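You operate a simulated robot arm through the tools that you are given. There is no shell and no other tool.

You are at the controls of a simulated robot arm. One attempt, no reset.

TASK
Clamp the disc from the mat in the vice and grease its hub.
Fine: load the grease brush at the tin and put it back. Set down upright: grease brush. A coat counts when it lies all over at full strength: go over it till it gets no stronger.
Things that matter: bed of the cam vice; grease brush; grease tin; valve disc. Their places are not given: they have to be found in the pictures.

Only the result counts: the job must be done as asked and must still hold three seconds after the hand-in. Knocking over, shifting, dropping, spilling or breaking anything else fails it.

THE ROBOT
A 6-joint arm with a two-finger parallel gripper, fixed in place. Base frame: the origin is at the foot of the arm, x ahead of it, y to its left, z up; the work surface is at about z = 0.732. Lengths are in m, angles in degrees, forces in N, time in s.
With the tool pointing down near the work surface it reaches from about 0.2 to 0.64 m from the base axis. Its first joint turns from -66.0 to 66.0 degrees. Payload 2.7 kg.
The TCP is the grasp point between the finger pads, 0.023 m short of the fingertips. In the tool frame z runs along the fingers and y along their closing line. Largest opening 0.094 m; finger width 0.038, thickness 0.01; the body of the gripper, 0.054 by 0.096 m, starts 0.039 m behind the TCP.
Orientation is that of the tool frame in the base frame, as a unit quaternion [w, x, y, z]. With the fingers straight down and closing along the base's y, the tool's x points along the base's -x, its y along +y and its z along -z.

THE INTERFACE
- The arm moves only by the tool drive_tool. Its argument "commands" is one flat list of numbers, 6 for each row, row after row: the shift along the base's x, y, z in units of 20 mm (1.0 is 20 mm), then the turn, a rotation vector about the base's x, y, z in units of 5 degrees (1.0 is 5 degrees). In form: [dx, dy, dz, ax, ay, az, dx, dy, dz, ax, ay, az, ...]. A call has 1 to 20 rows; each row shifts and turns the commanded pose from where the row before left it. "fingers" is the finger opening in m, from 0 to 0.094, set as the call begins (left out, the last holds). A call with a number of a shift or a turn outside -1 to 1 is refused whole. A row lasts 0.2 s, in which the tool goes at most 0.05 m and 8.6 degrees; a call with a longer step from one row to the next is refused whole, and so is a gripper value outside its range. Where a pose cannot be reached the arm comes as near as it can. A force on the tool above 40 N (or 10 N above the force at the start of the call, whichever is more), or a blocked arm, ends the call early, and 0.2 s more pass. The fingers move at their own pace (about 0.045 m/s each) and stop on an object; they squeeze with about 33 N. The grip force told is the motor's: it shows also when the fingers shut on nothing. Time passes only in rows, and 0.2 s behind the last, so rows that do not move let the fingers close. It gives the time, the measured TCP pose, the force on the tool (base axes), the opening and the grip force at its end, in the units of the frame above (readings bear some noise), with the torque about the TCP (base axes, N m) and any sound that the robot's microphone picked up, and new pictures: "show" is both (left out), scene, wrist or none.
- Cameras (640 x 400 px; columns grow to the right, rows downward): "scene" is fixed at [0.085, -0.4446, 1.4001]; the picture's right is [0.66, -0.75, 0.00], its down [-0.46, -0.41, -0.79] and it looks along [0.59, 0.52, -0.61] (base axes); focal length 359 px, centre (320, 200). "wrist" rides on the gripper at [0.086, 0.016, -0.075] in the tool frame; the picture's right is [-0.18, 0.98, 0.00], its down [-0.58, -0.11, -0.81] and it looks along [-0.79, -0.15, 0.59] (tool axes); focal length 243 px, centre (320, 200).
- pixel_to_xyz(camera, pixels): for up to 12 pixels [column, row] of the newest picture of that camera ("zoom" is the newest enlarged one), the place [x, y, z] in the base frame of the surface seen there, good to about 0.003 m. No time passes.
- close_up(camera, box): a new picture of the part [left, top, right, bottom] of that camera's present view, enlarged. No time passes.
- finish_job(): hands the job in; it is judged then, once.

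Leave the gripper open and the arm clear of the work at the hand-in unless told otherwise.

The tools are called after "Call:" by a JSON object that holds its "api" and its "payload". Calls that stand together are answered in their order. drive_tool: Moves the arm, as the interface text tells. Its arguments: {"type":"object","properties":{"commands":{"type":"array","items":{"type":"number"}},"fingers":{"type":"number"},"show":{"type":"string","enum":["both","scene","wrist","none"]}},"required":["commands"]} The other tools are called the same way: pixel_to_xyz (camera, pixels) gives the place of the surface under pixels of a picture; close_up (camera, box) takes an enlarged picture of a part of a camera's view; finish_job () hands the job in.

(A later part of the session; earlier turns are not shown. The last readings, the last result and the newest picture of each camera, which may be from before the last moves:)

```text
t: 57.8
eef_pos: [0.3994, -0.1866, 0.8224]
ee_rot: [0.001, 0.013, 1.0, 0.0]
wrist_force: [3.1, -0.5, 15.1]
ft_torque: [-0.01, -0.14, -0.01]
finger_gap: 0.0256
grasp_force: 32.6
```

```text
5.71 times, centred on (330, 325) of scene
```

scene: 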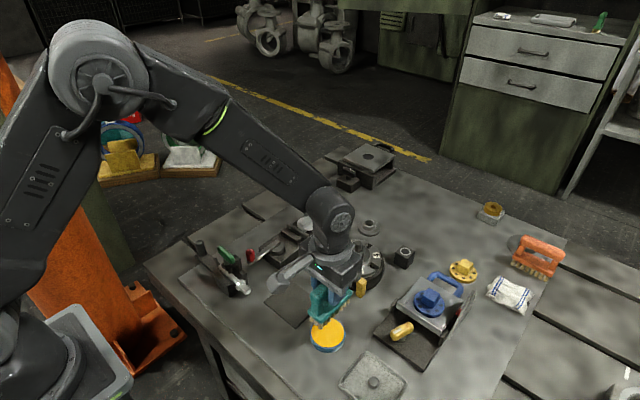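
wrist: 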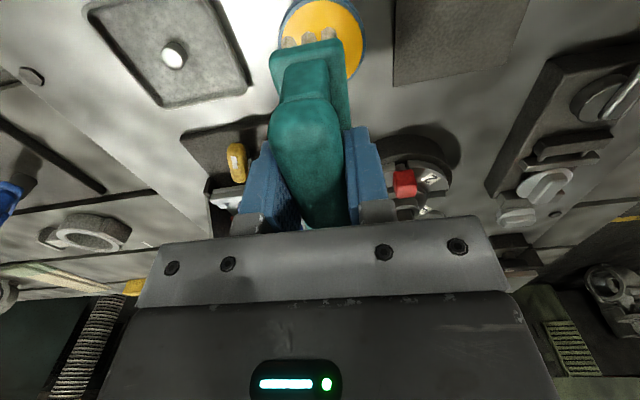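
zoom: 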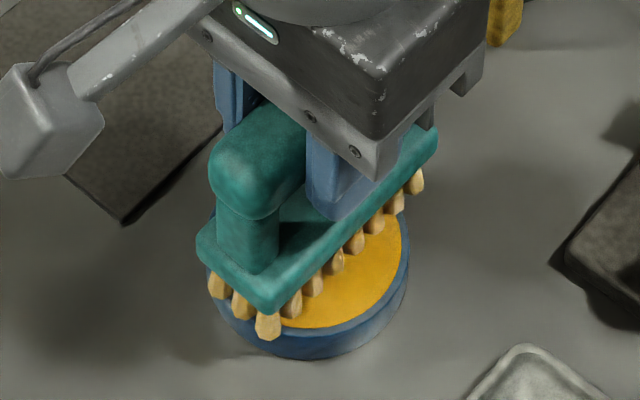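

I enlarge the bristles tightly to judge the load.

Call:
{"api": "close_up", "payload": {"camera": "scene", "box": [310, 320, 350, 350]}}

Call:
{"api": "drive_tool", "payload": {"commands": [0, 0, 0.25, 0, 0, 0, 0, 0, 0.5, 0, 0, 0, 0, 0, 0.5, 0, 0, 0, 0, 0, 0, 0, 0, 0], "show": "none"}}

Call:
{"api": "close_up", "payload": {"camera": "scene", "box": [285, 280, 375, 350]}}

Call:
{"api": "close_up", "payload": {"camera": "scene", "box": [310, 305, 350, 335]}}

```text
13.33 times, centred on (330, 335) of scene
```

zoom: 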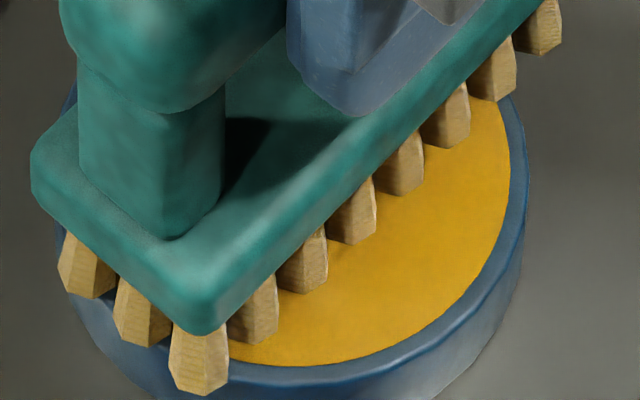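

```text
t: 58.8
eef_pos: [0.3991, -0.1874, 0.848]
ee_rot: [0.0, 0.014, 1.0, 0.0]
wrist_force: [-0.3, -0.2, -1.6]
ft_torque: [0.0, -0.02, -0.02]
finger_gap: 0.0257
grasp_force: 33.2
```

```text
5.71 times, centred on (330, 315) of scene
```

zoom: 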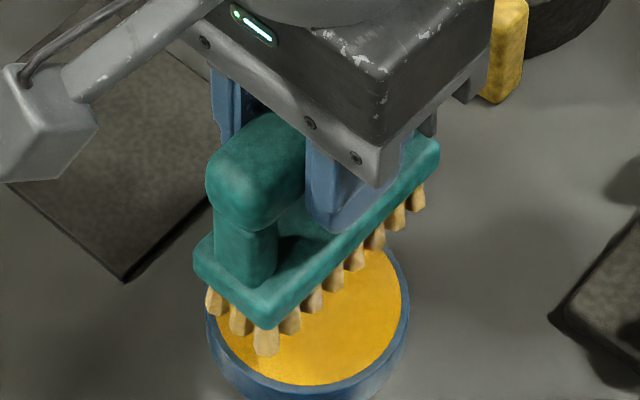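

```text
13.33 times, centred on (330, 320) of scene
```

zoom: 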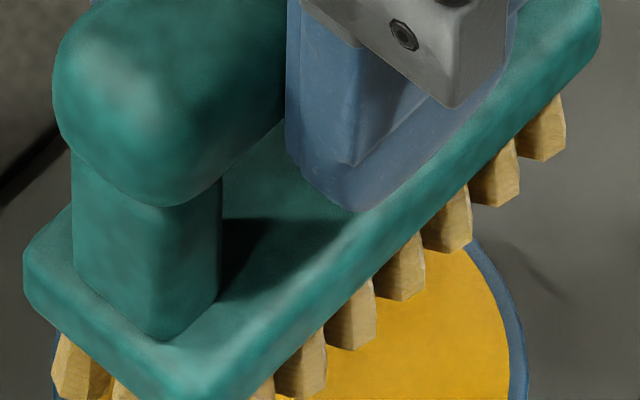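

Bristles are evenly tinted with grease. Now re-measure the hub bar in the vice before brushing.

Call:
{"api": "close_up", "payload": {"camera": "scene", "box": [285, 200, 340, 244]}}

Call:
{"api": "pixel_to_xyz", "payload": {"camera": "zoom", "pixels": [[300, 140], [335, 155], [205, 208], [240, 228], [270, 180], [190, 215], [275, 275], [355, 215], [250, 160], [100, 215], [265, 330], [420, 200]]}}

```text
9.09 times, centred on (312, 222) of scene
```

zoom: 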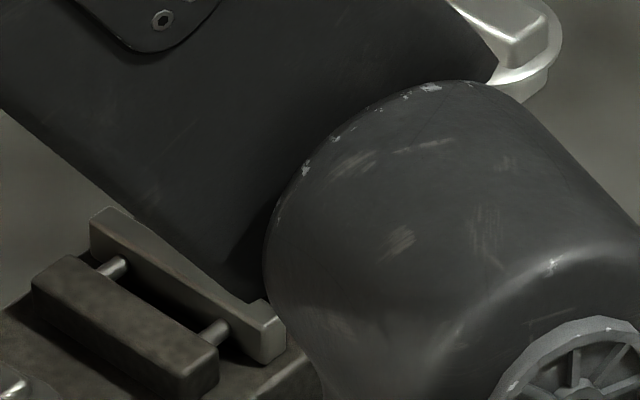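

```text
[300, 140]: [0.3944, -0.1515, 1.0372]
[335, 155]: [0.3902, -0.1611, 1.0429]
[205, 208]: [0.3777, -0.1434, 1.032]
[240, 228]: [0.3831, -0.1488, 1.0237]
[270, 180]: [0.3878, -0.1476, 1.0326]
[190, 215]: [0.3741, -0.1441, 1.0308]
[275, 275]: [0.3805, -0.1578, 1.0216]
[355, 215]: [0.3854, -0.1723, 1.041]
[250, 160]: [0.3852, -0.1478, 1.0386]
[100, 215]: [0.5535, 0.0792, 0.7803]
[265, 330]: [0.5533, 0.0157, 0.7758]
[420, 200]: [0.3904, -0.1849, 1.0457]
```

The arm blocks that view. I rise with the loaded brush and travel over to the vice at (0.586, 0.0455), staying high.

Call:
{"api": "drive_tool", "payload": {"commands": [0, 0, 1, 0, 0, 0, 0, 0, 1, 0, 0, 0, 0, 0, 1, 0, 0, 0, 0, 0, 1, 0, 0, 0, 0.775, 0.969, 0, 0, 0, 0, 0.775, 0.969, 0, 0, 0, 0, 0.775, 0.969, 0, 0, 0, 0, 0.775, 0.969, 0, 0, 0, 0, 0.775, 0.969, 0, 0, 0, 0, 0.775, 0.969, 0, 0, 0, 0, 0.775, 0.969, 0, 0, 0, 0, 0.775, 0.969, 0, 0, 0, 0, 0.775, 0.969, 0, 0, 0, 0, 0.775, 0.969, 0, 0, 0, 0, 0.775, 0.969, 0, 0, 0, 0, 0.775, 0.969, 0, 0, 0, 0, 0, 0, 0, 0, 0, 0]}}

Call:
{"api": "close_up", "payload": {"camera": "scene", "box": [255, 160, 365, 250]}}

Call:
{"api": "close_up", "payload": {"camera": "wrist", "box": [200, 0, 420, 160]}}

```text
t: 62.4
eef_pos: [0.5866, 0.0466, 0.9264]
ee_rot: [0.0, 0.013, 1.0, 0.0]
wrist_force: [-0.8, -0.1, -2.0]
ft_torque: [0.01, 0.03, -0.02]
finger_gap: 0.0257
grasp_force: 33.2
```

scene: 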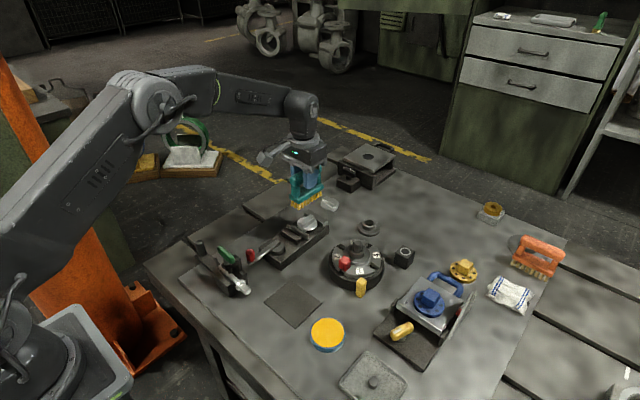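
wrist: 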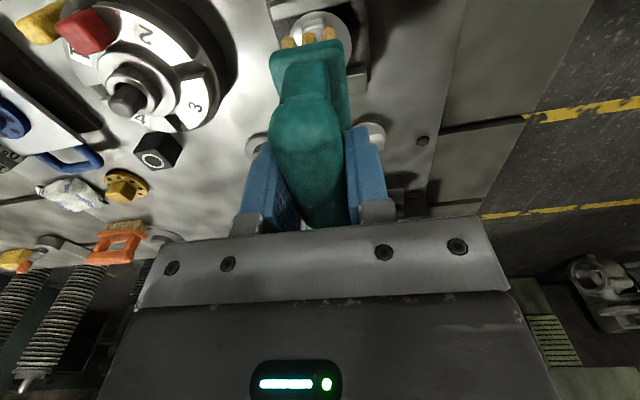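

```text
4.44 times, centred on (310, 205) of scene
```

zoom: 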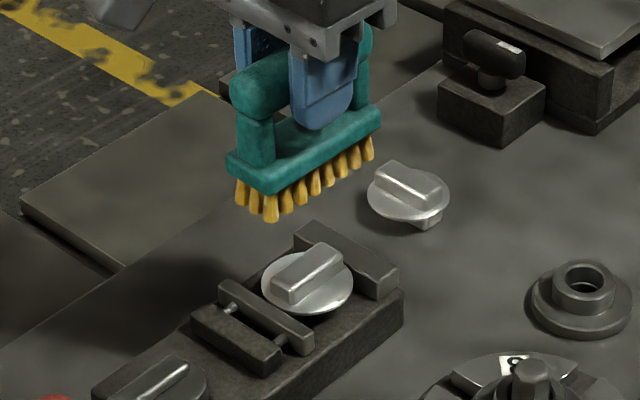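

```text
2.50 times, centred on (310, 80) of wrist
```

zoom: 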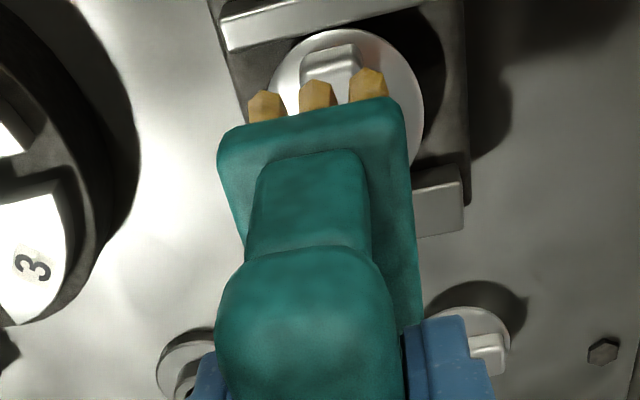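

The bristles are now strongly golden, and the hub is visible. I re-measure the hub bar in this view.

Call:
{"api": "close_up", "payload": {"camera": "scene", "box": [285, 200, 340, 244]}}

Call:
{"api": "pixel_to_xyz", "payload": {"camera": "zoom", "pixels": [[300, 142], [335, 158], [208, 208], [238, 225], [270, 183], [190, 215], [275, 272], [355, 215], [250, 160], [300, 210], [225, 240], [420, 200]]}}

```text
9.09 times, centred on (312, 222) of scene
```

zoom: 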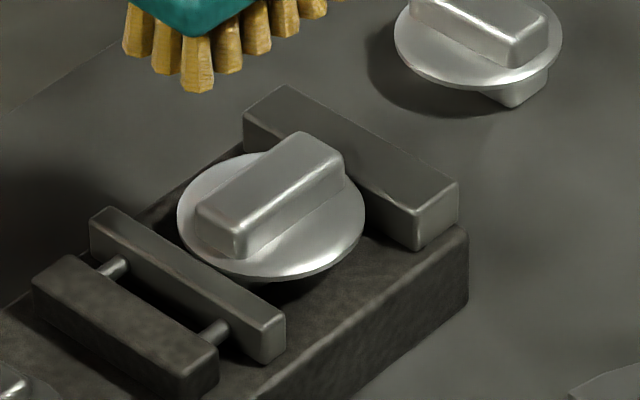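

```text
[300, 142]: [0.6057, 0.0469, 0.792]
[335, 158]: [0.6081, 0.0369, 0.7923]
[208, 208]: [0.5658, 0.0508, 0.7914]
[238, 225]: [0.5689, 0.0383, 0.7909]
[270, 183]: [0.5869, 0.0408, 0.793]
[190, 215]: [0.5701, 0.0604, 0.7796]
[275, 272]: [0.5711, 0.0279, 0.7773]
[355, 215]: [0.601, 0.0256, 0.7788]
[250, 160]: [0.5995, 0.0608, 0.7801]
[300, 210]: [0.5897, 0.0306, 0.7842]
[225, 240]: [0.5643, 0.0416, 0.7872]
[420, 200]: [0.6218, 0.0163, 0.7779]
```

Hub bar: x 0.564–0.610, centre (0.587,~0.045), top z≈0.793. Contact expected at TCP z≈0.867. Lower to 0.872 first.

Call:
{"api": "drive_tool", "payload": {"commands": [0, 0, -0.7, 0, 0, 0, 0, 0, -0.7, 0, 0, 0, 0, 0, -0.7, 0, 0, 0, 0, 0, -0.6, 0, 0, 0, 0, 0, 0, 0, 0, 0], "show": "none"}}

Call:
{"api": "close_up", "payload": {"camera": "scene", "box": [270, 180, 350, 244]}}

```text
t: 63.6
eef_pos: [0.5861, 0.0477, 0.8728]
ee_rot: [0.001, 0.013, 1.0, 0.0]
wrist_force: [-0.7, 0.3, -1.8]
ft_torque: [0.0, 0.0, 0.03]
finger_gap: 0.0262
grasp_force: 32.6
```

```text
6.25 times, centred on (310, 212) of scene
```

zoom: 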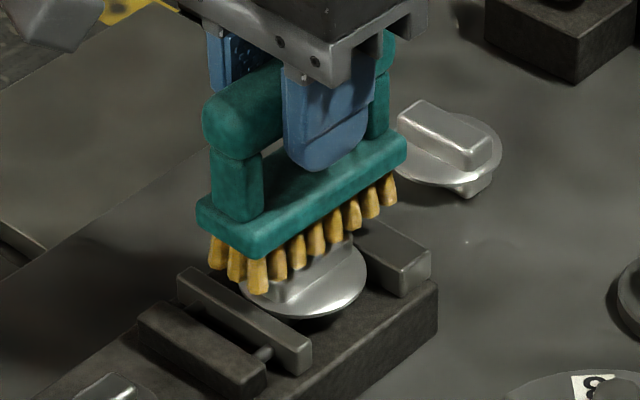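

The brush hovers over the hub. Lower in 1 mm steps until contact.

Call:
{"api": "drive_tool", "payload": {"commands": [0, 0, -0.05, 0, 0, 0, 0, 0, -0.05, 0, 0, 0, 0, 0, -0.05, 0, 0, 0, 0, 0, -0.05, 0, 0, 0, 0, 0, 0, 0, 0, 0], "show": "none"}}

Call:
{"api": "close_up", "payload": {"camera": "scene", "box": [270, 180, 350, 244]}}

```text
t: 64.8
eef_pos: [0.5864, 0.0459, 0.8689]
ee_rot: [-0.001, 0.013, 1.0, 0.0]
wrist_force: [0.3, -0.4, -2.3]
ft_torque: [0.01, 0.02, -0.04]
finger_gap: 0.0257
grasp_force: 32.8
```

```text
6.25 times, centred on (310, 212) of scene
```

zoom: 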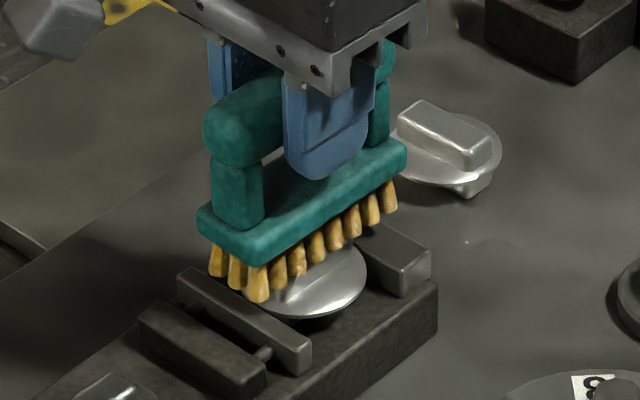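

Call:
{"api": "drive_tool", "payload": {"commands": [0, 0, -0.05, 0, 0, 0, 0, 0, -0.05, 0, 0, 0, 0, 0, 0, 0, 0, 0], "show": "none"}}

Call:
{"api": "close_up", "payload": {"camera": "scene", "box": [270, 180, 350, 244]}}

```text
t: 65.6
eef_pos: [0.5852, 0.0476, 0.8675]
ee_rot: [0.0, 0.014, 1.0, 0.001]
wrist_force: [0.1, 0.5, -0.7]
ft_torque: [-0.02, -0.01, -0.01]
finger_gap: 0.0257
grasp_force: 33.2
```

```text
6.25 times, centred on (310, 212) of scene
```

zoom: 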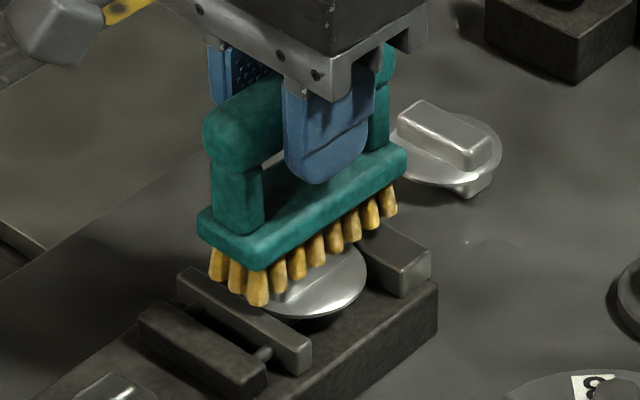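

No contact yet. One or two mm more.

Call:
{"api": "drive_tool", "payload": {"commands": [0, 0, -0.05, 0, 0, 0, 0, 0, -0.03, 0, 0, 0, 0, 0, 0, 0, 0, 0], "show": "none"}}

Call:
{"api": "close_up", "payload": {"camera": "scene", "box": [270, 180, 350, 244]}}

```text
t: 66.4
eef_pos: [0.5868, 0.0473, 0.8662]
ee_rot: [0.001, 0.013, 1.0, 0.0]
wrist_force: [-3.0, 0.2, 8.3]
ft_torque: [-0.06, 0.3, -0.03]
finger_gap: 0.0259
grasp_force: 33.3
```

```text
6.25 times, centred on (310, 212) of scene
```

zoom: 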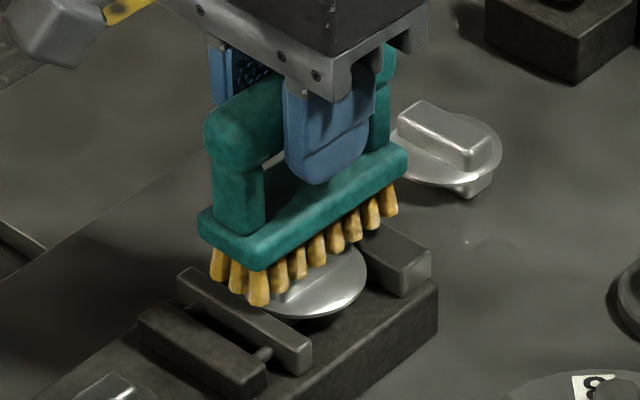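

Contact with the hub (~10 N net). Now light strokes along x ±10 mm and y ±6 mm.

Call:
{"api": "drive_tool", "payload": {"commands": [0.25, 0, 0, 0, 0, 0, 0.25, 0, 0, 0, 0, 0, -0.25, 0, 0, 0, 0, 0, -0.25, 0, 0, 0, 0, 0, -0.25, 0, 0, 0, 0, 0, -0.25, 0, 0, 0, 0, 0, 0.25, 0, 0, 0, 0, 0, 0.25, 0, 0, 0, 0, 0, 0, 0.15, 0, 0, 0, 0, 0, 0.15, 0, 0, 0, 0, 0, -0.15, 0, 0, 0, 0, 0, -0.15, 0, 0, 0, 0, 0, -0.15, 0, 0, 0, 0, 0, -0.15, 0, 0, 0, 0, 0, 0.15, 0, 0, 0, 0, 0, 0.15, 0, 0, 0, 0], "show": "none"}}

Call:
{"api": "close_up", "payload": {"camera": "scene", "box": [270, 180, 350, 244]}}

```text
t: 69.8
eef_pos: [0.586, 0.0457, 0.8664]
ee_rot: [0.001, 0.014, 1.0, -0.001]
wrist_force: [-0.2, -8.0, 18.7]
ft_torque: [-0.46, -0.04, -0.03]
finger_gap: 0.0259
grasp_force: 33.2
```

```text
6.25 times, centred on (310, 212) of scene
```

zoom: 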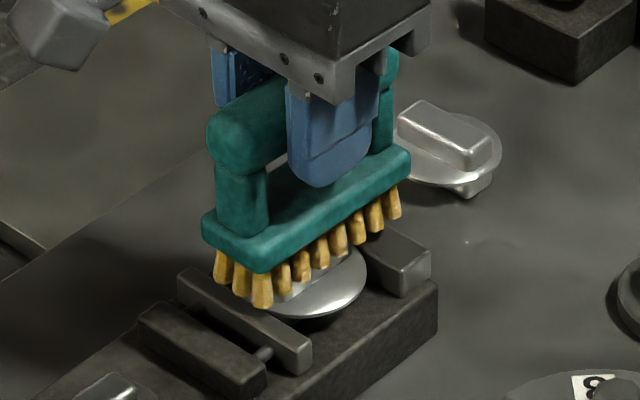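

Disc held firm during strokes. I lift ~40 mm to inspect the coat.

Call:
{"api": "drive_tool", "payload": {"commands": [0, 0, 0.5, 0, 0, 0, 0, 0, 0.8, 0, 0, 0, 0, 0, 0.8, 0, 0, 0, 0, 0, 0.4, 0, 0, 0, 0, 0, 0, 0, 0, 0], "show": "scene"}}

Call:
{"api": "close_up", "payload": {"camera": "scene", "box": [285, 200, 340, 244]}}

```text
t: 71.0
eef_pos: [0.5856, 0.0457, 0.9153]
ee_rot: [0.0, 0.013, 1.0, 0.0]
wrist_force: [-0.9, -0.7, -2.0]
ft_torque: [-0.02, 0.02, -0.03]
finger_gap: 0.0257
grasp_force: 32.6
```

scene: 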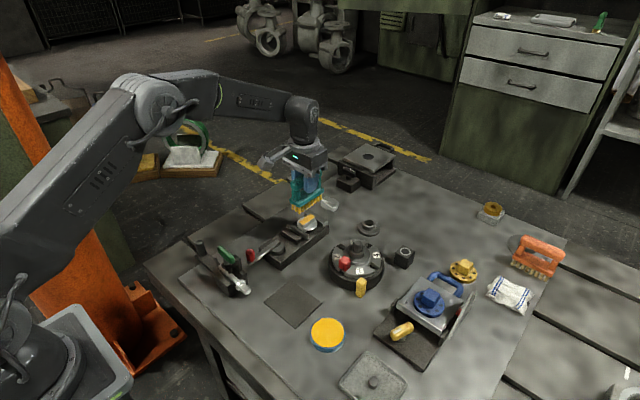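

```text
9.09 times, centred on (312, 222) of scene
```

zoom: 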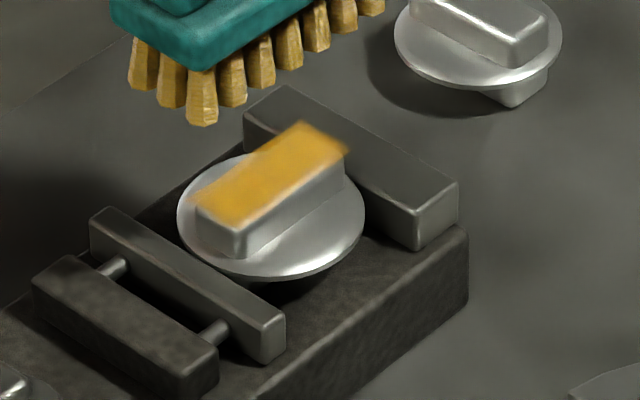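

A yellow coat lies on the hub top. I take a tight enlargement as baseline to judge strength and coverage.

Call:
{"api": "close_up", "payload": {"camera": "scene", "box": [294, 208, 322, 232]}}

Call:
{"api": "pixel_to_xyz", "payload": {"camera": "zoom", "pixels": [[320, 130], [385, 165], [135, 265], [190, 300], [260, 215], [320, 250], [100, 250], [300, 110]]}}

```text
16.00 times, centred on (308, 220) of scene
```

zoom: 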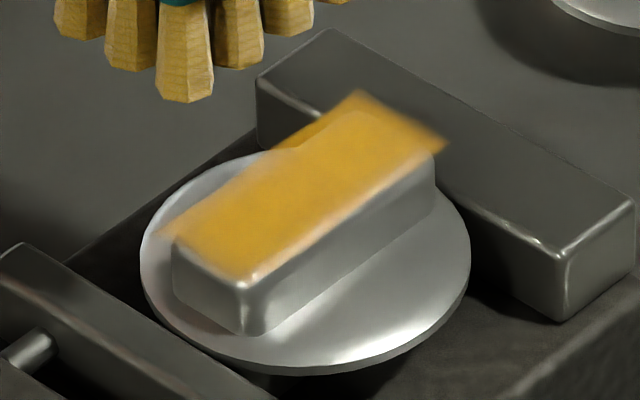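

```text
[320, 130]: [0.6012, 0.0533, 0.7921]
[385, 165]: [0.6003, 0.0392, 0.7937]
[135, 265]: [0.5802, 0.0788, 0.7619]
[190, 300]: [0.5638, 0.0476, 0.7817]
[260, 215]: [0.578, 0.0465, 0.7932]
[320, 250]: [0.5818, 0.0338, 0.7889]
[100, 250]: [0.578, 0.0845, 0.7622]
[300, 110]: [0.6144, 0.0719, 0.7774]
```

The coat covers the top, perhaps still a bit thin. I go down again to the same height and stroke more, including a bit more toward -y.

Call:
{"api": "drive_tool", "payload": {"commands": [0, 0, -0.8, 0, 0, 0, 0, 0, -0.8, 0, 0, 0, 0, 0, -0.7, 0, 0, 0, 0, 0, -0.2, 0, 0, 0, 0.25, 0, 0, 0, 0, 0, 0.25, 0, 0, 0, 0, 0, -0.25, -0.1, 0, 0, 0, 0, -0.25, -0.1, 0, 0, 0, 0, -0.25, -0.1, 0, 0, 0, 0, -0.25, -0.1, 0, 0, 0, 0, 0.25, 0, 0, 0, 0, 0, 0.25, 0, 0, 0, 0, 0, 0.25, 0.1, 0, 0, 0, 0, 0.25, 0.1, 0, 0, 0, 0, -0.25, 0.1, 0, 0, 0, 0, -0.25, 0.1, 0, 0, 0, 0, -0.25, 0.1, 0, 0, 0, 0, -0.25, 0.1, 0, 0, 0, 0, 0.25, -0.1, 0, 0, 0, 0, 0.25, -0.1, 0, 0, 0, 0], "show": "none"}}

Call:
{"api": "drive_tool", "payload": {"commands": [0, 0, 0.5, 0, 0, 0, 0, 0, 0.8, 0, 0, 0, 0, 0, 0.8, 0, 0, 0, 0, 0, 0.4, 0, 0, 0, 0, 0, 0, 0, 0, 0], "show": "none"}}

Call:
{"api": "close_up", "payload": {"camera": "scene", "box": [294, 208, 322, 232]}}

```text
t: 75.2
eef_pos: [0.585, 0.0473, 0.8661]
ee_rot: [0.0, 0.013, 1.0, 0.001]
wrist_force: [-5.1, 3.8, 15.3]
ft_torque: [0.23, 0.14, 0.07]
finger_gap: 0.0257
grasp_force: 33.2
```

```text
t: 76.4
eef_pos: [0.585, 0.0461, 0.9158]
ee_rot: [0.0, 0.013, 1.0, -0.001]
wrist_force: [0.3, -0.6, -1.1]
ft_torque: [0.01, 0.01, 0.0]
finger_gap: 0.0255
grasp_force: 33.1
```

```text
16.00 times, centred on (308, 220) of scene
```

zoom: 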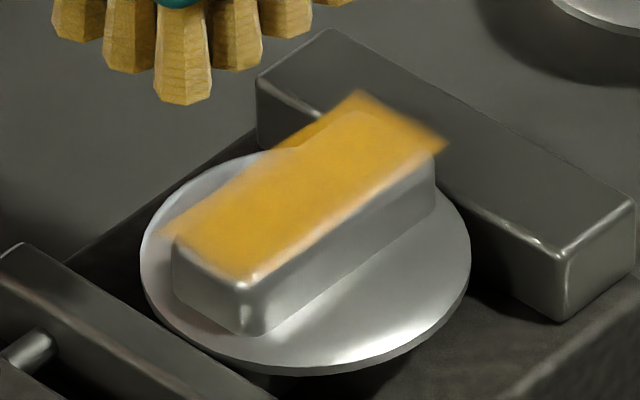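

No visible change from the second pass, which may mean full strength or an emptied brush. I will reload at the tin and go over it once more to be sure. First back to the tin.

Call:
{"api": "drive_tool", "payload": {"commands": [0, 0, 0.75, 0, 0, 0, -0.775, -0.969, 0, 0, 0, 0, -0.775, -0.969, 0, 0, 0, 0, -0.775, -0.969, 0, 0, 0, 0, -0.775, -0.969, 0, 0, 0, 0, -0.775, -0.969, 0, 0, 0, 0, -0.775, -0.969, 0, 0, 0, 0, -0.775, -0.969, 0, 0, 0, 0, -0.775, -0.969, 0, 0, 0, 0, -0.775, -0.969, 0, 0, 0, 0, -0.775, -0.969, 0, 0, 0, 0, -0.775, -0.969, 0, 0, 0, 0, -0.775, -0.969, 0, 0, 0, 0, 0, 0, -0.9, 0, 0, 0, 0, 0, -0.9, 0, 0, 0, 0, 0, -0.9, 0, 0, 0, 0, 0, -0.9, 0, 0, 0, 0, 0, -0.9, 0, 0, 0, 0, 0, -0.5, 0, 0, 0, 0, 0, 0, 0, 0, 0], "show": "scene"}}

Call:
{"api": "close_up", "payload": {"camera": "scene", "box": [285, 290, 375, 360]}}

```text
t: 80.6
eef_pos: [0.3984, -0.1872, 0.8299]
ee_rot: [0.0, 0.014, 1.0, 0.0]
wrist_force: [0.9, 0.1, -1.3]
ft_torque: [0.02, -0.02, 0.03]
finger_gap: 0.0258
grasp_force: 33.3
```

scene: 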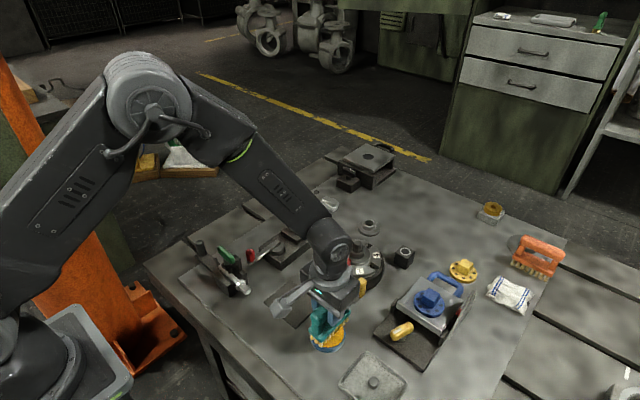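

```text
5.71 times, centred on (330, 325) of scene
```

zoom: 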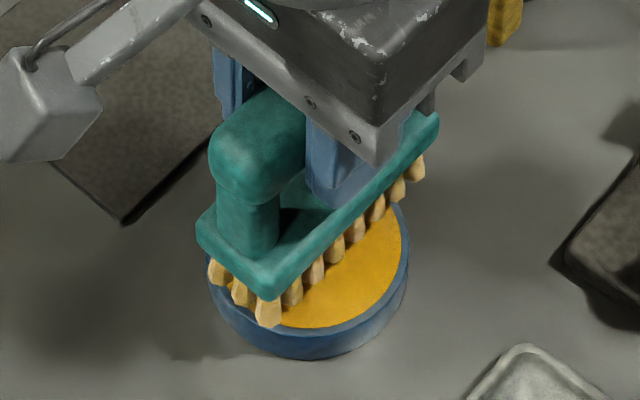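

Above the grease again, bristles look paler than when freshly loaded. Lower to contact and dwell.

Call:
{"api": "drive_tool", "payload": {"commands": [0, 0, -0.1, 0, 0, 0, 0, 0, -0.1, 0, 0, 0, 0, 0, -0.1, 0, 0, 0, 0, 0, -0.05, 0, 0, 0, 0, 0, -0.05, 0, 0, 0, 0, 0, -0.02, 0, 0, 0, 0, 0, 0, 0, 0, 0, 0, 0, 0, 0, 0, 0, 0, 0, 0, 0, 0, 0, 0, 0, 0, 0, 0, 0, 0, 0, 0, 0, 0, 0, 0, 0, 0, 0, 0, 0, 0, 0, 0, 0, 0, 0, 0, 0, 0, 0, 0, 0], "show": "none"}}

Call:
{"api": "close_up", "payload": {"camera": "scene", "box": [285, 290, 375, 360]}}

```text
t: 83.6
eef_pos: [0.4, -0.1858, 0.8215]
ee_rot: [0.0, 0.013, 1.0, 0.0]
wrist_force: [0.6, -0.3, -0.6]
ft_torque: [-0.01, -0.08, -0.02]
finger_gap: 0.0257
grasp_force: 32.7
```

```text
5.71 times, centred on (330, 325) of scene
```

zoom: 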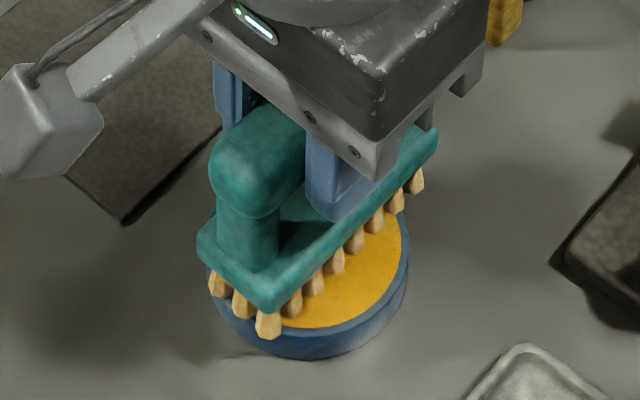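

Only just at the surface (force ~0). Lower 1 mm more and dwell 2 s.

Call:
{"api": "drive_tool", "payload": {"commands": [0, 0, -0.03, 0, 0, 0, 0, 0, -0.02, 0, 0, 0, 0, 0, 0, 0, 0, 0, 0, 0, 0, 0, 0, 0, 0, 0, 0, 0, 0, 0, 0, 0, 0, 0, 0, 0, 0, 0, 0, 0, 0, 0, 0, 0, 0, 0, 0, 0, 0, 0, 0, 0, 0, 0, 0, 0, 0, 0, 0, 0], "show": "none"}}

Call:
{"api": "close_up", "payload": {"camera": "scene", "box": [285, 290, 375, 360]}}

```text
t: 85.8
eef_pos: [0.3998, -0.1873, 0.8219]
ee_rot: [0.001, 0.013, 1.0, 0.0]
wrist_force: [-5.8, -1.0, 25.5]
ft_torque: [-0.01, -0.09, 0.01]
finger_gap: 0.0257
grasp_force: 33.1
```

```text
5.71 times, centred on (330, 325) of scene
```

zoom: 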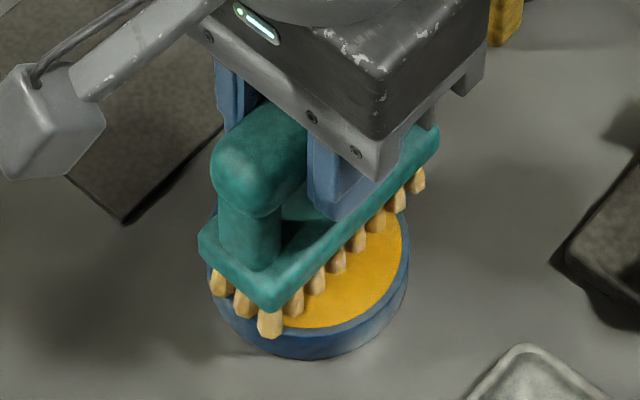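

Firm contact (25 N). Compare the bristles' colour up close, then lift.

Call:
{"api": "close_up", "payload": {"camera": "scene", "box": [310, 320, 350, 350]}}

Call:
{"api": "drive_tool", "payload": {"commands": [0, 0, 0.3, 0, 0, 0, 0, 0, 0.8, 0, 0, 0, 0, 0, 1, 0, 0, 0, 0, 0, 1, 0, 0, 0, 0, 0, 1, 0, 0, 0, 0, 0, 1, 0, 0, 0, 0, 0, 0.37, 0, 0, 0, 0, 0, 0, 0, 0, 0], "show": "none"}}

Call:
{"api": "close_up", "payload": {"camera": "scene", "box": [280, 250, 380, 350]}}

```text
13.33 times, centred on (330, 335) of scene
```

zoom: 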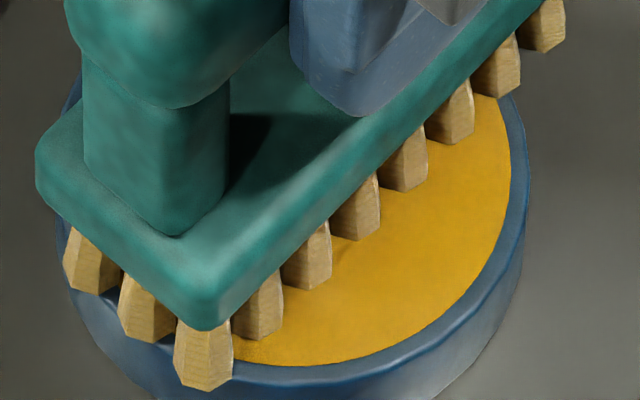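

```text
t: 87.6
eef_pos: [0.3994, -0.1854, 0.9295]
ee_rot: [-0.001, 0.014, 1.0, 0.001]
wrist_force: [0.1, -0.4, -1.9]
ft_torque: [-0.03, -0.01, 0.01]
finger_gap: 0.0257
grasp_force: 32.5
```

```text
4.00 times, centred on (330, 300) of scene
```

zoom: 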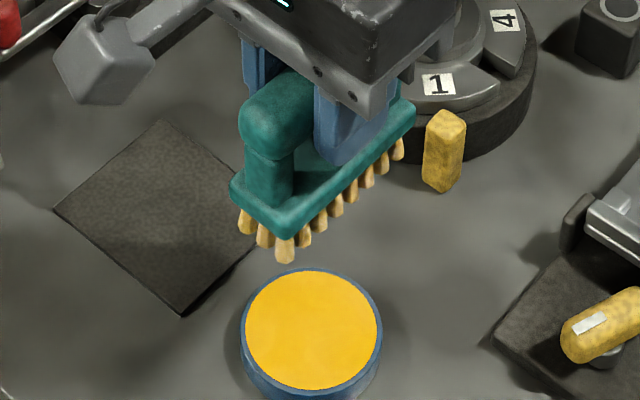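

Reloaded; tin unmoved. Travel back over the hub.

Call:
{"api": "drive_tool", "payload": {"commands": [0.775, 0.969, 0, 0, 0, 0, 0.775, 0.969, 0, 0, 0, 0, 0.775, 0.969, 0, 0, 0, 0, 0.775, 0.969, 0, 0, 0, 0, 0.775, 0.969, 0, 0, 0, 0, 0.775, 0.969, 0, 0, 0, 0, 0.775, 0.969, 0, 0, 0, 0, 0.775, 0.969, 0, 0, 0, 0, 0.775, 0.969, 0, 0, 0, 0, 0.775, 0.969, 0, 0, 0, 0, 0.775, 0.969, 0, 0, 0, 0, 0.775, 0.969, 0, 0, 0, 0, 0, 0, 0, 0, 0, 0], "show": "scene"}}

Call:
{"api": "close_up", "payload": {"camera": "scene", "box": [285, 200, 340, 244]}}

Call:
{"api": "close_up", "payload": {"camera": "scene", "box": [294, 208, 322, 232]}}

```text
t: 90.4
eef_pos: [0.5863, 0.0461, 0.9298]
ee_rot: [0.0, 0.013, 1.0, 0.0]
wrist_force: [0.2, -0.1, -1.0]
ft_torque: [0.0, 0.01, -0.04]
finger_gap: 0.0259
grasp_force: 32.8
```

scene: 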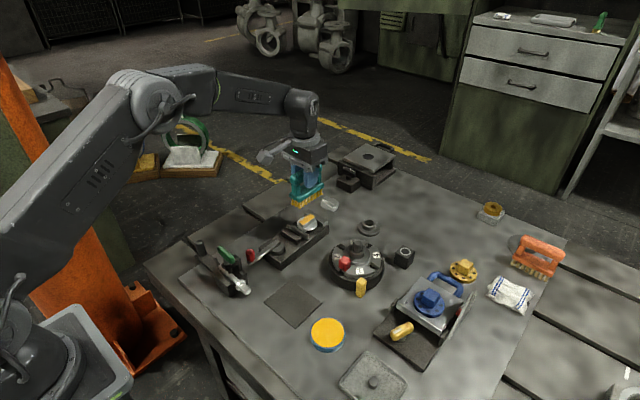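

```text
9.09 times, centred on (312, 222) of scene
```

zoom: 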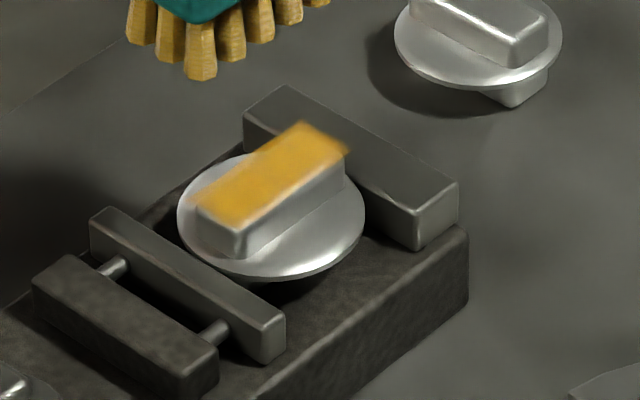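

```text
16.00 times, centred on (308, 220) of scene
```

zoom: 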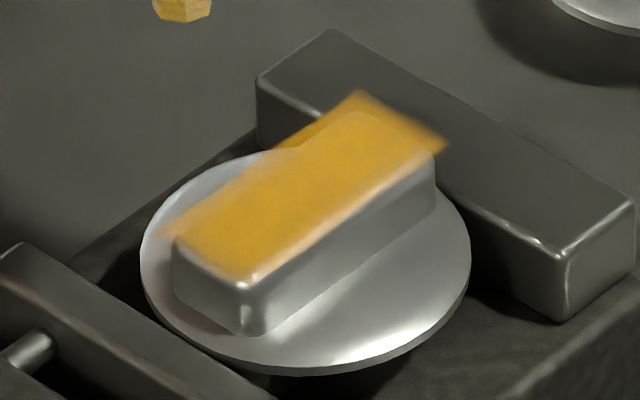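

Stroke again with the fresh load: lower to the contact height and go over the hub in x and y.

Call:
{"api": "drive_tool", "payload": {"commands": [0, 0, -0.8, 0, 0, 0, 0, 0, -0.8, 0, 0, 0, 0, 0, -0.8, 0, 0, 0, 0, 0, -0.55, 0, 0, 0, 0, 0, -0.2, 0, 0, 0, 0, 0, -0.1, 0, 0, 0, 0.25, 0, 0, 0, 0, 0, 0.25, 0, 0, 0, 0, 0, -0.25, 0, 0, 0, 0, 0, -0.25, 0, 0, 0, 0, 0, -0.25, 0, 0, 0, 0, 0, -0.25, 0, 0, 0, 0, 0, 0.25, 0, 0, 0, 0, 0, 0.25, 0, 0, 0, 0, 0], "show": "none"}}

Call:
{"api": "drive_tool", "payload": {"commands": [0, -0.2, 0, 0, 0, 0, 0, -0.2, 0, 0, 0, 0, 0.25, 0, 0, 0, 0, 0, 0.25, 0, 0, 0, 0, 0, -0.25, 0, 0, 0, 0, 0, -0.25, 0, 0, 0, 0, 0, -0.25, 0, 0, 0, 0, 0, -0.25, 0, 0, 0, 0, 0, 0.25, 0.2, 0, 0, 0, 0, 0.25, 0.2, 0, 0, 0, 0, 0, 0.2, 0, 0, 0, 0, 0, 0.2, 0, 0, 0, 0, 0.25, 0, 0, 0, 0, 0, 0.25, 0, 0, 0, 0, 0, -0.25, 0, 0, 0, 0, 0, -0.25, 0, 0, 0, 0, 0, -0.25, 0, 0, 0, 0, 0, -0.25, -0.2, 0, 0, 0, 0, 0.25, -0.2, 0, 0, 0, 0, 0.25, 0, 0, 0, 0, 0], "show": "none"}}

Call:
{"api": "close_up", "payload": {"camera": "scene", "box": [270, 180, 350, 244]}}

```text
t: 93.4
eef_pos: [0.5857, 0.048, 0.8645]
ee_rot: [0.0, 0.013, 1.0, 0.0]
wrist_force: [-2.5, 1.2, 4.5]
ft_torque: [0.06, 0.03, 0.03]
finger_gap: 0.0259
grasp_force: 33.6
```

```text
t: 97.6
eef_pos: [0.585, 0.0465, 0.8651]
ee_rot: [0.001, 0.013, 1.0, 0.0]
wrist_force: [-3.9, 0.1, 8.1]
ft_torque: [0.04, 0.04, 0.01]
finger_gap: 0.0258
grasp_force: 33.2
```

```text
6.25 times, centred on (310, 212) of scene
```

zoom: 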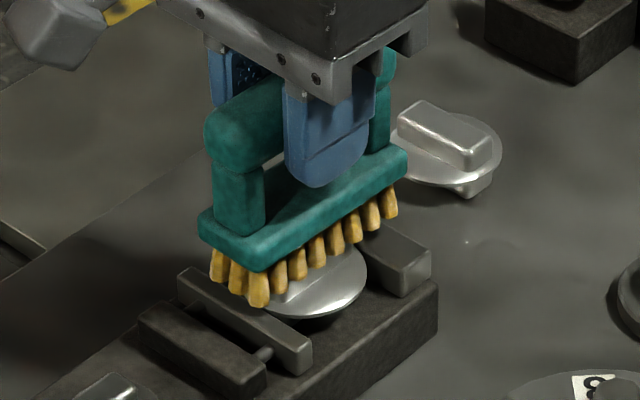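

Lift to the same baseline height and compare.

Call:
{"api": "drive_tool", "payload": {"commands": [0, 0, 0.5, 0, 0, 0, 0, 0, 0.8, 0, 0, 0, 0, 0, 0.8, 0, 0, 0, 0, 0, 0.8, 0, 0, 0, 0, 0, 0.35, 0, 0, 0, 0, 0, 0, 0, 0, 0], "show": "none"}}

Call:
{"api": "close_up", "payload": {"camera": "scene", "box": [294, 208, 322, 232]}}

Call:
{"api": "close_up", "payload": {"camera": "scene", "box": [285, 200, 340, 244]}}

```text
t: 99.0
eef_pos: [0.5856, 0.0458, 0.9299]
ee_rot: [0.0, 0.013, 1.0, 0.0]
wrist_force: [0.6, -1.0, -2.3]
ft_torque: [0.0, -0.03, -0.01]
finger_gap: 0.0259
grasp_force: 33.2
```

```text
16.00 times, centred on (308, 220) of scene
```

zoom: 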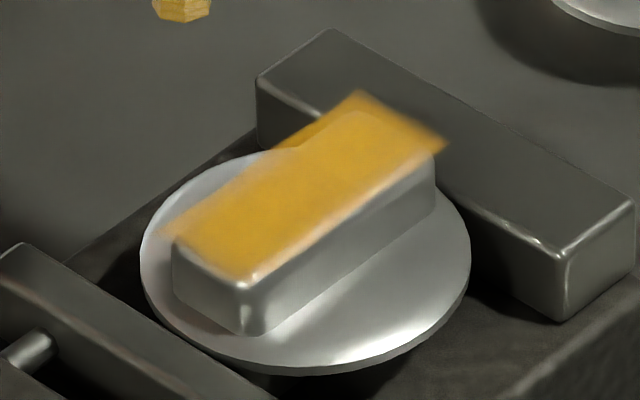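

```text
9.09 times, centred on (312, 222) of scene
```

zoom: 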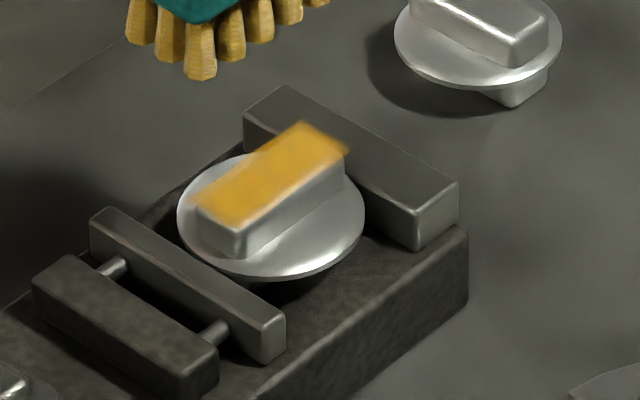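

The coat did not get any stronger with a freshly loaded brush, so it is at full strength. To check coverage from another angle, I move the held brush aside so that the wrist camera sees the hub.

Call:
{"api": "drive_tool", "payload": {"commands": [-0.56, -0.96, 0, 0, 0, 0, -0.56, -0.96, 0, 0, 0, 0, -0.56, -0.96, 0, 0, 0, 0, -0.56, -0.96, 0, 0, 0, 0, -0.56, -0.96, 0, 0, 0, 0, 0, 0, 0, 0, 0, 0], "show": "wrist"}}

Call:
{"api": "close_up", "payload": {"camera": "wrist", "box": [390, 60, 470, 120]}}

```text
t: 100.4
eef_pos: [0.5298, -0.0511, 0.9302]
ee_rot: [0.0, 0.014, 1.0, 0.0]
wrist_force: [0.6, 0.1, -1.6]
ft_torque: [0.02, 0.0, 0.0]
finger_gap: 0.0258
grasp_force: 32.8
```

wrist: 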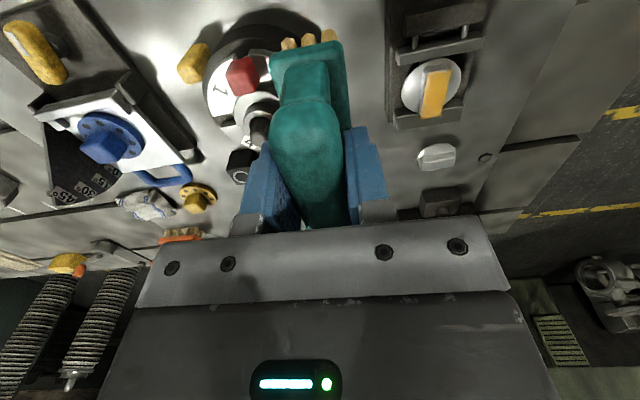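

```text
6.67 times, centred on (430, 90) of wrist
```

zoom: 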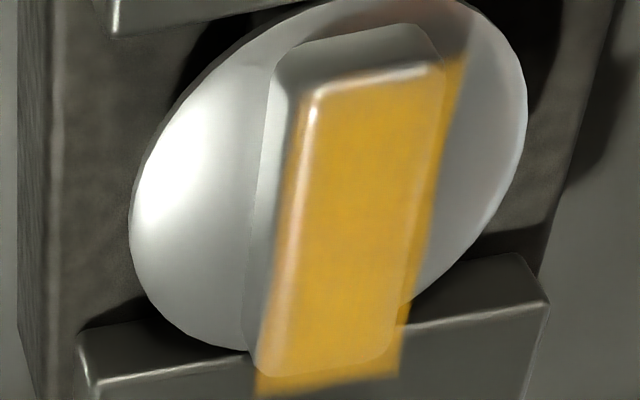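

Coverage is full and even from this side as well. Now put the brush back: move above its original spot (0.604,0.143).

Call:
{"api": "drive_tool", "payload": {"commands": [0.37, 0.966, 0, 0, 0, 0, 0.37, 0.966, 0, 0, 0, 0, 0.37, 0.966, 0, 0, 0, 0, 0.37, 0.966, 0, 0, 0, 0, 0.37, 0.966, 0, 0, 0, 0, 0.37, 0.966, 0, 0, 0, 0, 0.37, 0.966, 0, 0, 0, 0, 0.37, 0.966, 0, 0, 0, 0, 0.37, 0.966, 0, 0, 0, 0, 0.37, 0.966, 0, 0, 0, 0, 0, 0, -0.9, 0, 0, 0, 0, 0, -0.9, 0, 0, 0, 0, 0, -0.9, 0, 0, 0, 0, 0, -0.9, 0, 0, 0, 0, 0, -0.9, 0, 0, 0, 0, 0, -0.9, 0, 0, 0, 0, 0, 0, 0, 0, 0], "show": "scene"}}

Call:
{"api": "close_up", "payload": {"camera": "scene", "box": [250, 170, 330, 240]}}

```text
t: 104.0
eef_pos: [0.6038, 0.1431, 0.8226]
ee_rot: [0.0, 0.013, 1.0, 0.0]
wrist_force: [-0.1, 1.1, -1.1]
ft_torque: [0.0, -0.02, 0.01]
finger_gap: 0.0258
grasp_force: 32.9
```

scene: 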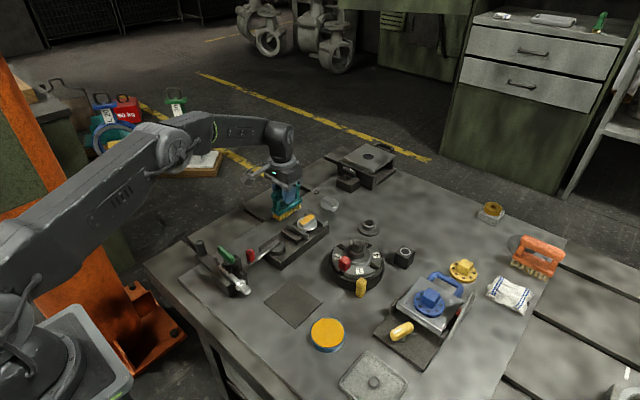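

```text
5.71 times, centred on (290, 205) of scene
```

zoom: 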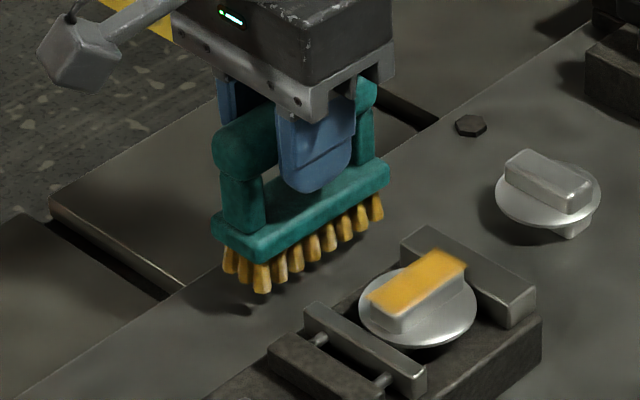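

Above its spot, upright. Lower the last 16 mm gently.

Call:
{"api": "drive_tool", "payload": {"commands": [0, 0, -0.3, 0, 0, 0, 0, 0, -0.25, 0, 0, 0, 0, 0, -0.1, 0, 0, 0, 0, 0, -0.05, 0, 0, 0, 0, 0, -0.05, 0, 0, 0, 0, 0, 0, 0, 0, 0], "show": "none"}}

Call:
{"api": "close_up", "payload": {"camera": "scene", "box": [250, 170, 330, 240]}}

```text
t: 105.4
eef_pos: [0.6048, 0.1441, 0.8074]
ee_rot: [0.0, 0.013, 1.0, 0.001]
wrist_force: [-0.6, -0.5, -2.0]
ft_torque: [0.0, 0.0, 0.0]
finger_gap: 0.0259
grasp_force: 33.2
```

```text
5.71 times, centred on (290, 205) of scene
```

zoom: 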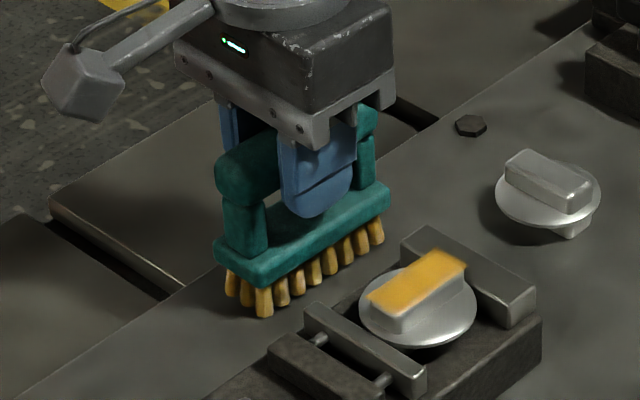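

Almost down. 0.8 mm steps until contact.

Call:
{"api": "drive_tool", "payload": {"commands": [0, 0, -0.04, 0, 0, 0, 0, 0, -0.03, 0, 0, 0, 0, 0, 0, 0, 0, 0], "show": "none"}}

```text
t: 106.2
eef_pos: [0.6032, 0.143, 0.8058]
ee_rot: [0.001, 0.012, 1.0, 0.0]
wrist_force: [-0.2, -0.7, -2.5]
ft_torque: [-0.01, 0.04, 0.0]
finger_gap: 0.0257
grasp_force: 32.8
```

Call:
{"api": "drive_tool", "payload": {"commands": [0, 0, -0.04, 0, 0, 0, 0, 0, 0, 0, 0, 0], "show": "none"}}

```text
t: 106.8
eef_pos: [0.6035, 0.1446, 0.8061]
ee_rot: [0.001, 0.013, 1.0, 0.001]
wrist_force: [-1.2, -0.1, 2.1]
ft_torque: [-0.02, -0.08, 0.01]
finger_gap: 0.0259
grasp_force: 32.8
```

Bristles touch the table (force turned to +2 N). Open the fingers.

Call:
{"api": "drive_tool", "payload": {"commands": [0, 0, 0, 0, 0, 0, 0, 0, 0, 0, 0, 0, 0, 0, 0, 0, 0, 0, 0, 0, 0, 0, 0, 0], "fingers": 0.06, "show": "none"}}

Call:
{"api": "close_up", "payload": {"camera": "scene", "box": [250, 170, 330, 240]}}

```text
t: 107.8
eef_pos: [0.6041, 0.1435, 0.8041]
ee_rot: [0.0, 0.014, 1.0, 0.0]
wrist_force: [0.3, -0.2, -0.1]
ft_torque: [0.01, -0.03, 0.04]
finger_gap: 0.06
grasp_force: 0.1
```

```text
5.71 times, centred on (290, 205) of scene
```

zoom: 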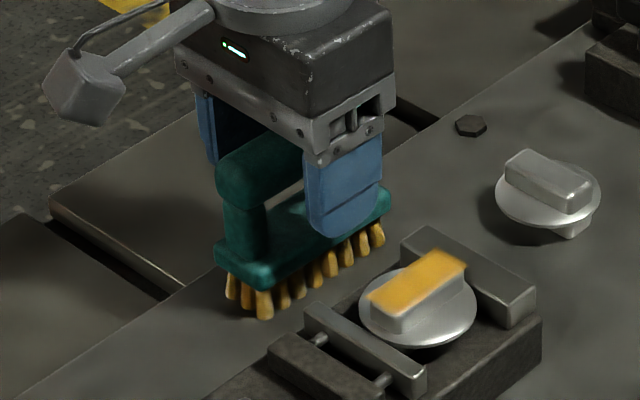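

The brush stands upright on its spot. Rise straight up and then withdraw to a clear pose.

Call:
{"api": "drive_tool", "payload": {"commands": [0, 0, 0.5, 0, 0, 0, 0, 0, 0.9, 0, 0, 0, 0, 0, 1, 0, 0, 0, 0, 0, 1, 0, 0, 0, 0, 0, 1, 0, 0, 0, 0, 0, 1, 0, 0, 0, 0, 0, 1, 0, 0, 0.3, -1, -0.5, 0.5, 0, 0, 0, -1, -0.5, 0.5, 0, 0, 0, -1, -0.5, 0.5, 0, 0, 0, -1, -0.5, 0, 0, 0, 0, -1, -0.5, 0, 0, 0, 0, -1, 0, 0, 0, 0, 0, -1, 0, 0, 0, 0, 0]}}

Call:
{"api": "close_up", "payload": {"camera": "scene", "box": [235, 170, 345, 260]}}

Call:
{"api": "close_up", "payload": {"camera": "wrist", "box": [280, 0, 460, 130]}}

```text
t: 110.8
eef_pos: [0.4634, 0.0929, 0.963]
ee_rot: [0.001, 0.0, 1.0, 0.0]
wrist_force: [0.9, 0.1, -0.5]
ft_torque: [0.02, 0.02, -0.02]
finger_gap: 0.0598
grasp_force: 0.1
```

scene: 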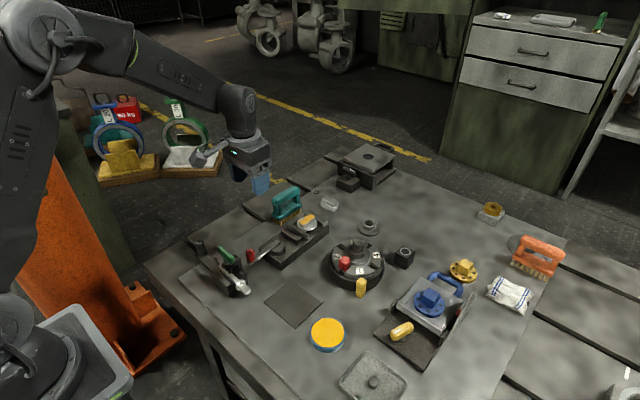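
wrist: 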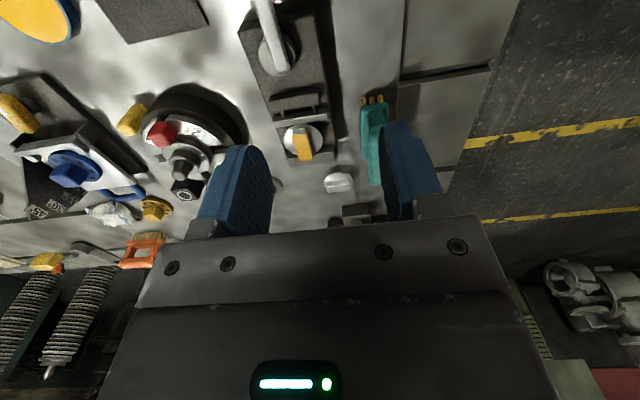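

```text
4.44 times, centred on (290, 215) of scene
```

zoom: 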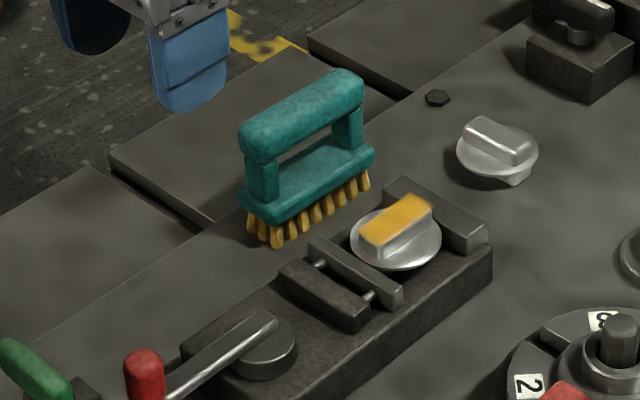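

```text
3.08 times, centred on (370, 65) of wrist
```

zoom: 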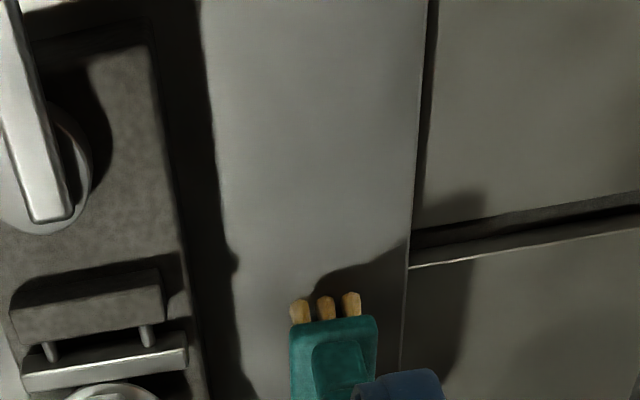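

All looks as wanted. I compare the brush's position with the original using the same enlargement and points.

Call:
{"api": "close_up", "payload": {"camera": "scene", "box": [262, 180, 312, 230]}}

Call:
{"api": "pixel_to_xyz", "payload": {"camera": "zoom", "pixels": [[212, 165], [395, 60], [300, 110], [212, 185], [410, 90], [240, 235], [390, 150], [260, 305], [430, 200], [262, 355]]}}

Call:
{"api": "close_up", "payload": {"camera": "scene", "box": [294, 208, 322, 232]}}

```text
8.00 times, centred on (287, 205) of scene
```

zoom: 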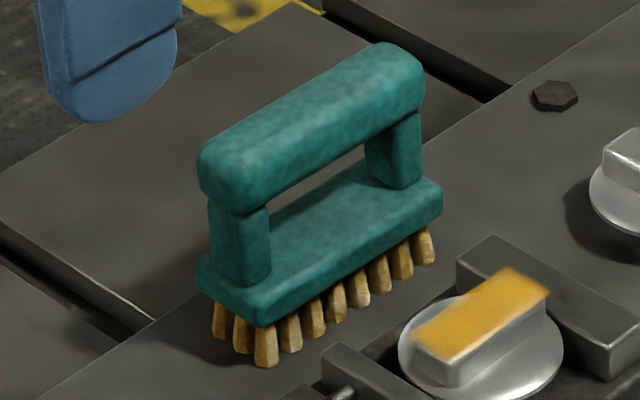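

```text
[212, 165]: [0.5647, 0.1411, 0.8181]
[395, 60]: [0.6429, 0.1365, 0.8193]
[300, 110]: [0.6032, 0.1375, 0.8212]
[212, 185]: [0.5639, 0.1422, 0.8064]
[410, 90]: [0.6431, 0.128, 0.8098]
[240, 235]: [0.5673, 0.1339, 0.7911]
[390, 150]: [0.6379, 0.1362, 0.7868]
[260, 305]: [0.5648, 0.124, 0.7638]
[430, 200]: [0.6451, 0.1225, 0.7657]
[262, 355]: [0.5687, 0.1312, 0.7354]
```

```text
16.00 times, centred on (308, 220) of scene
```

zoom: 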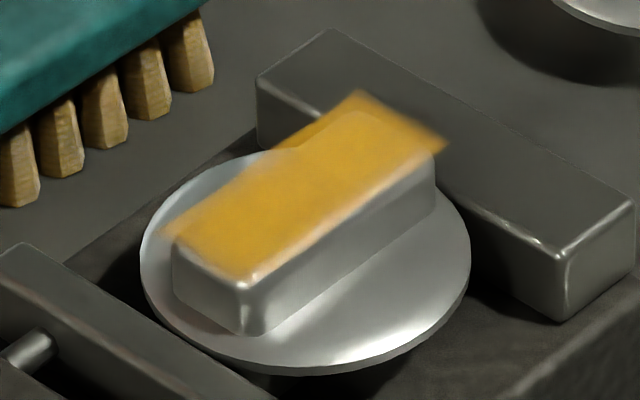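

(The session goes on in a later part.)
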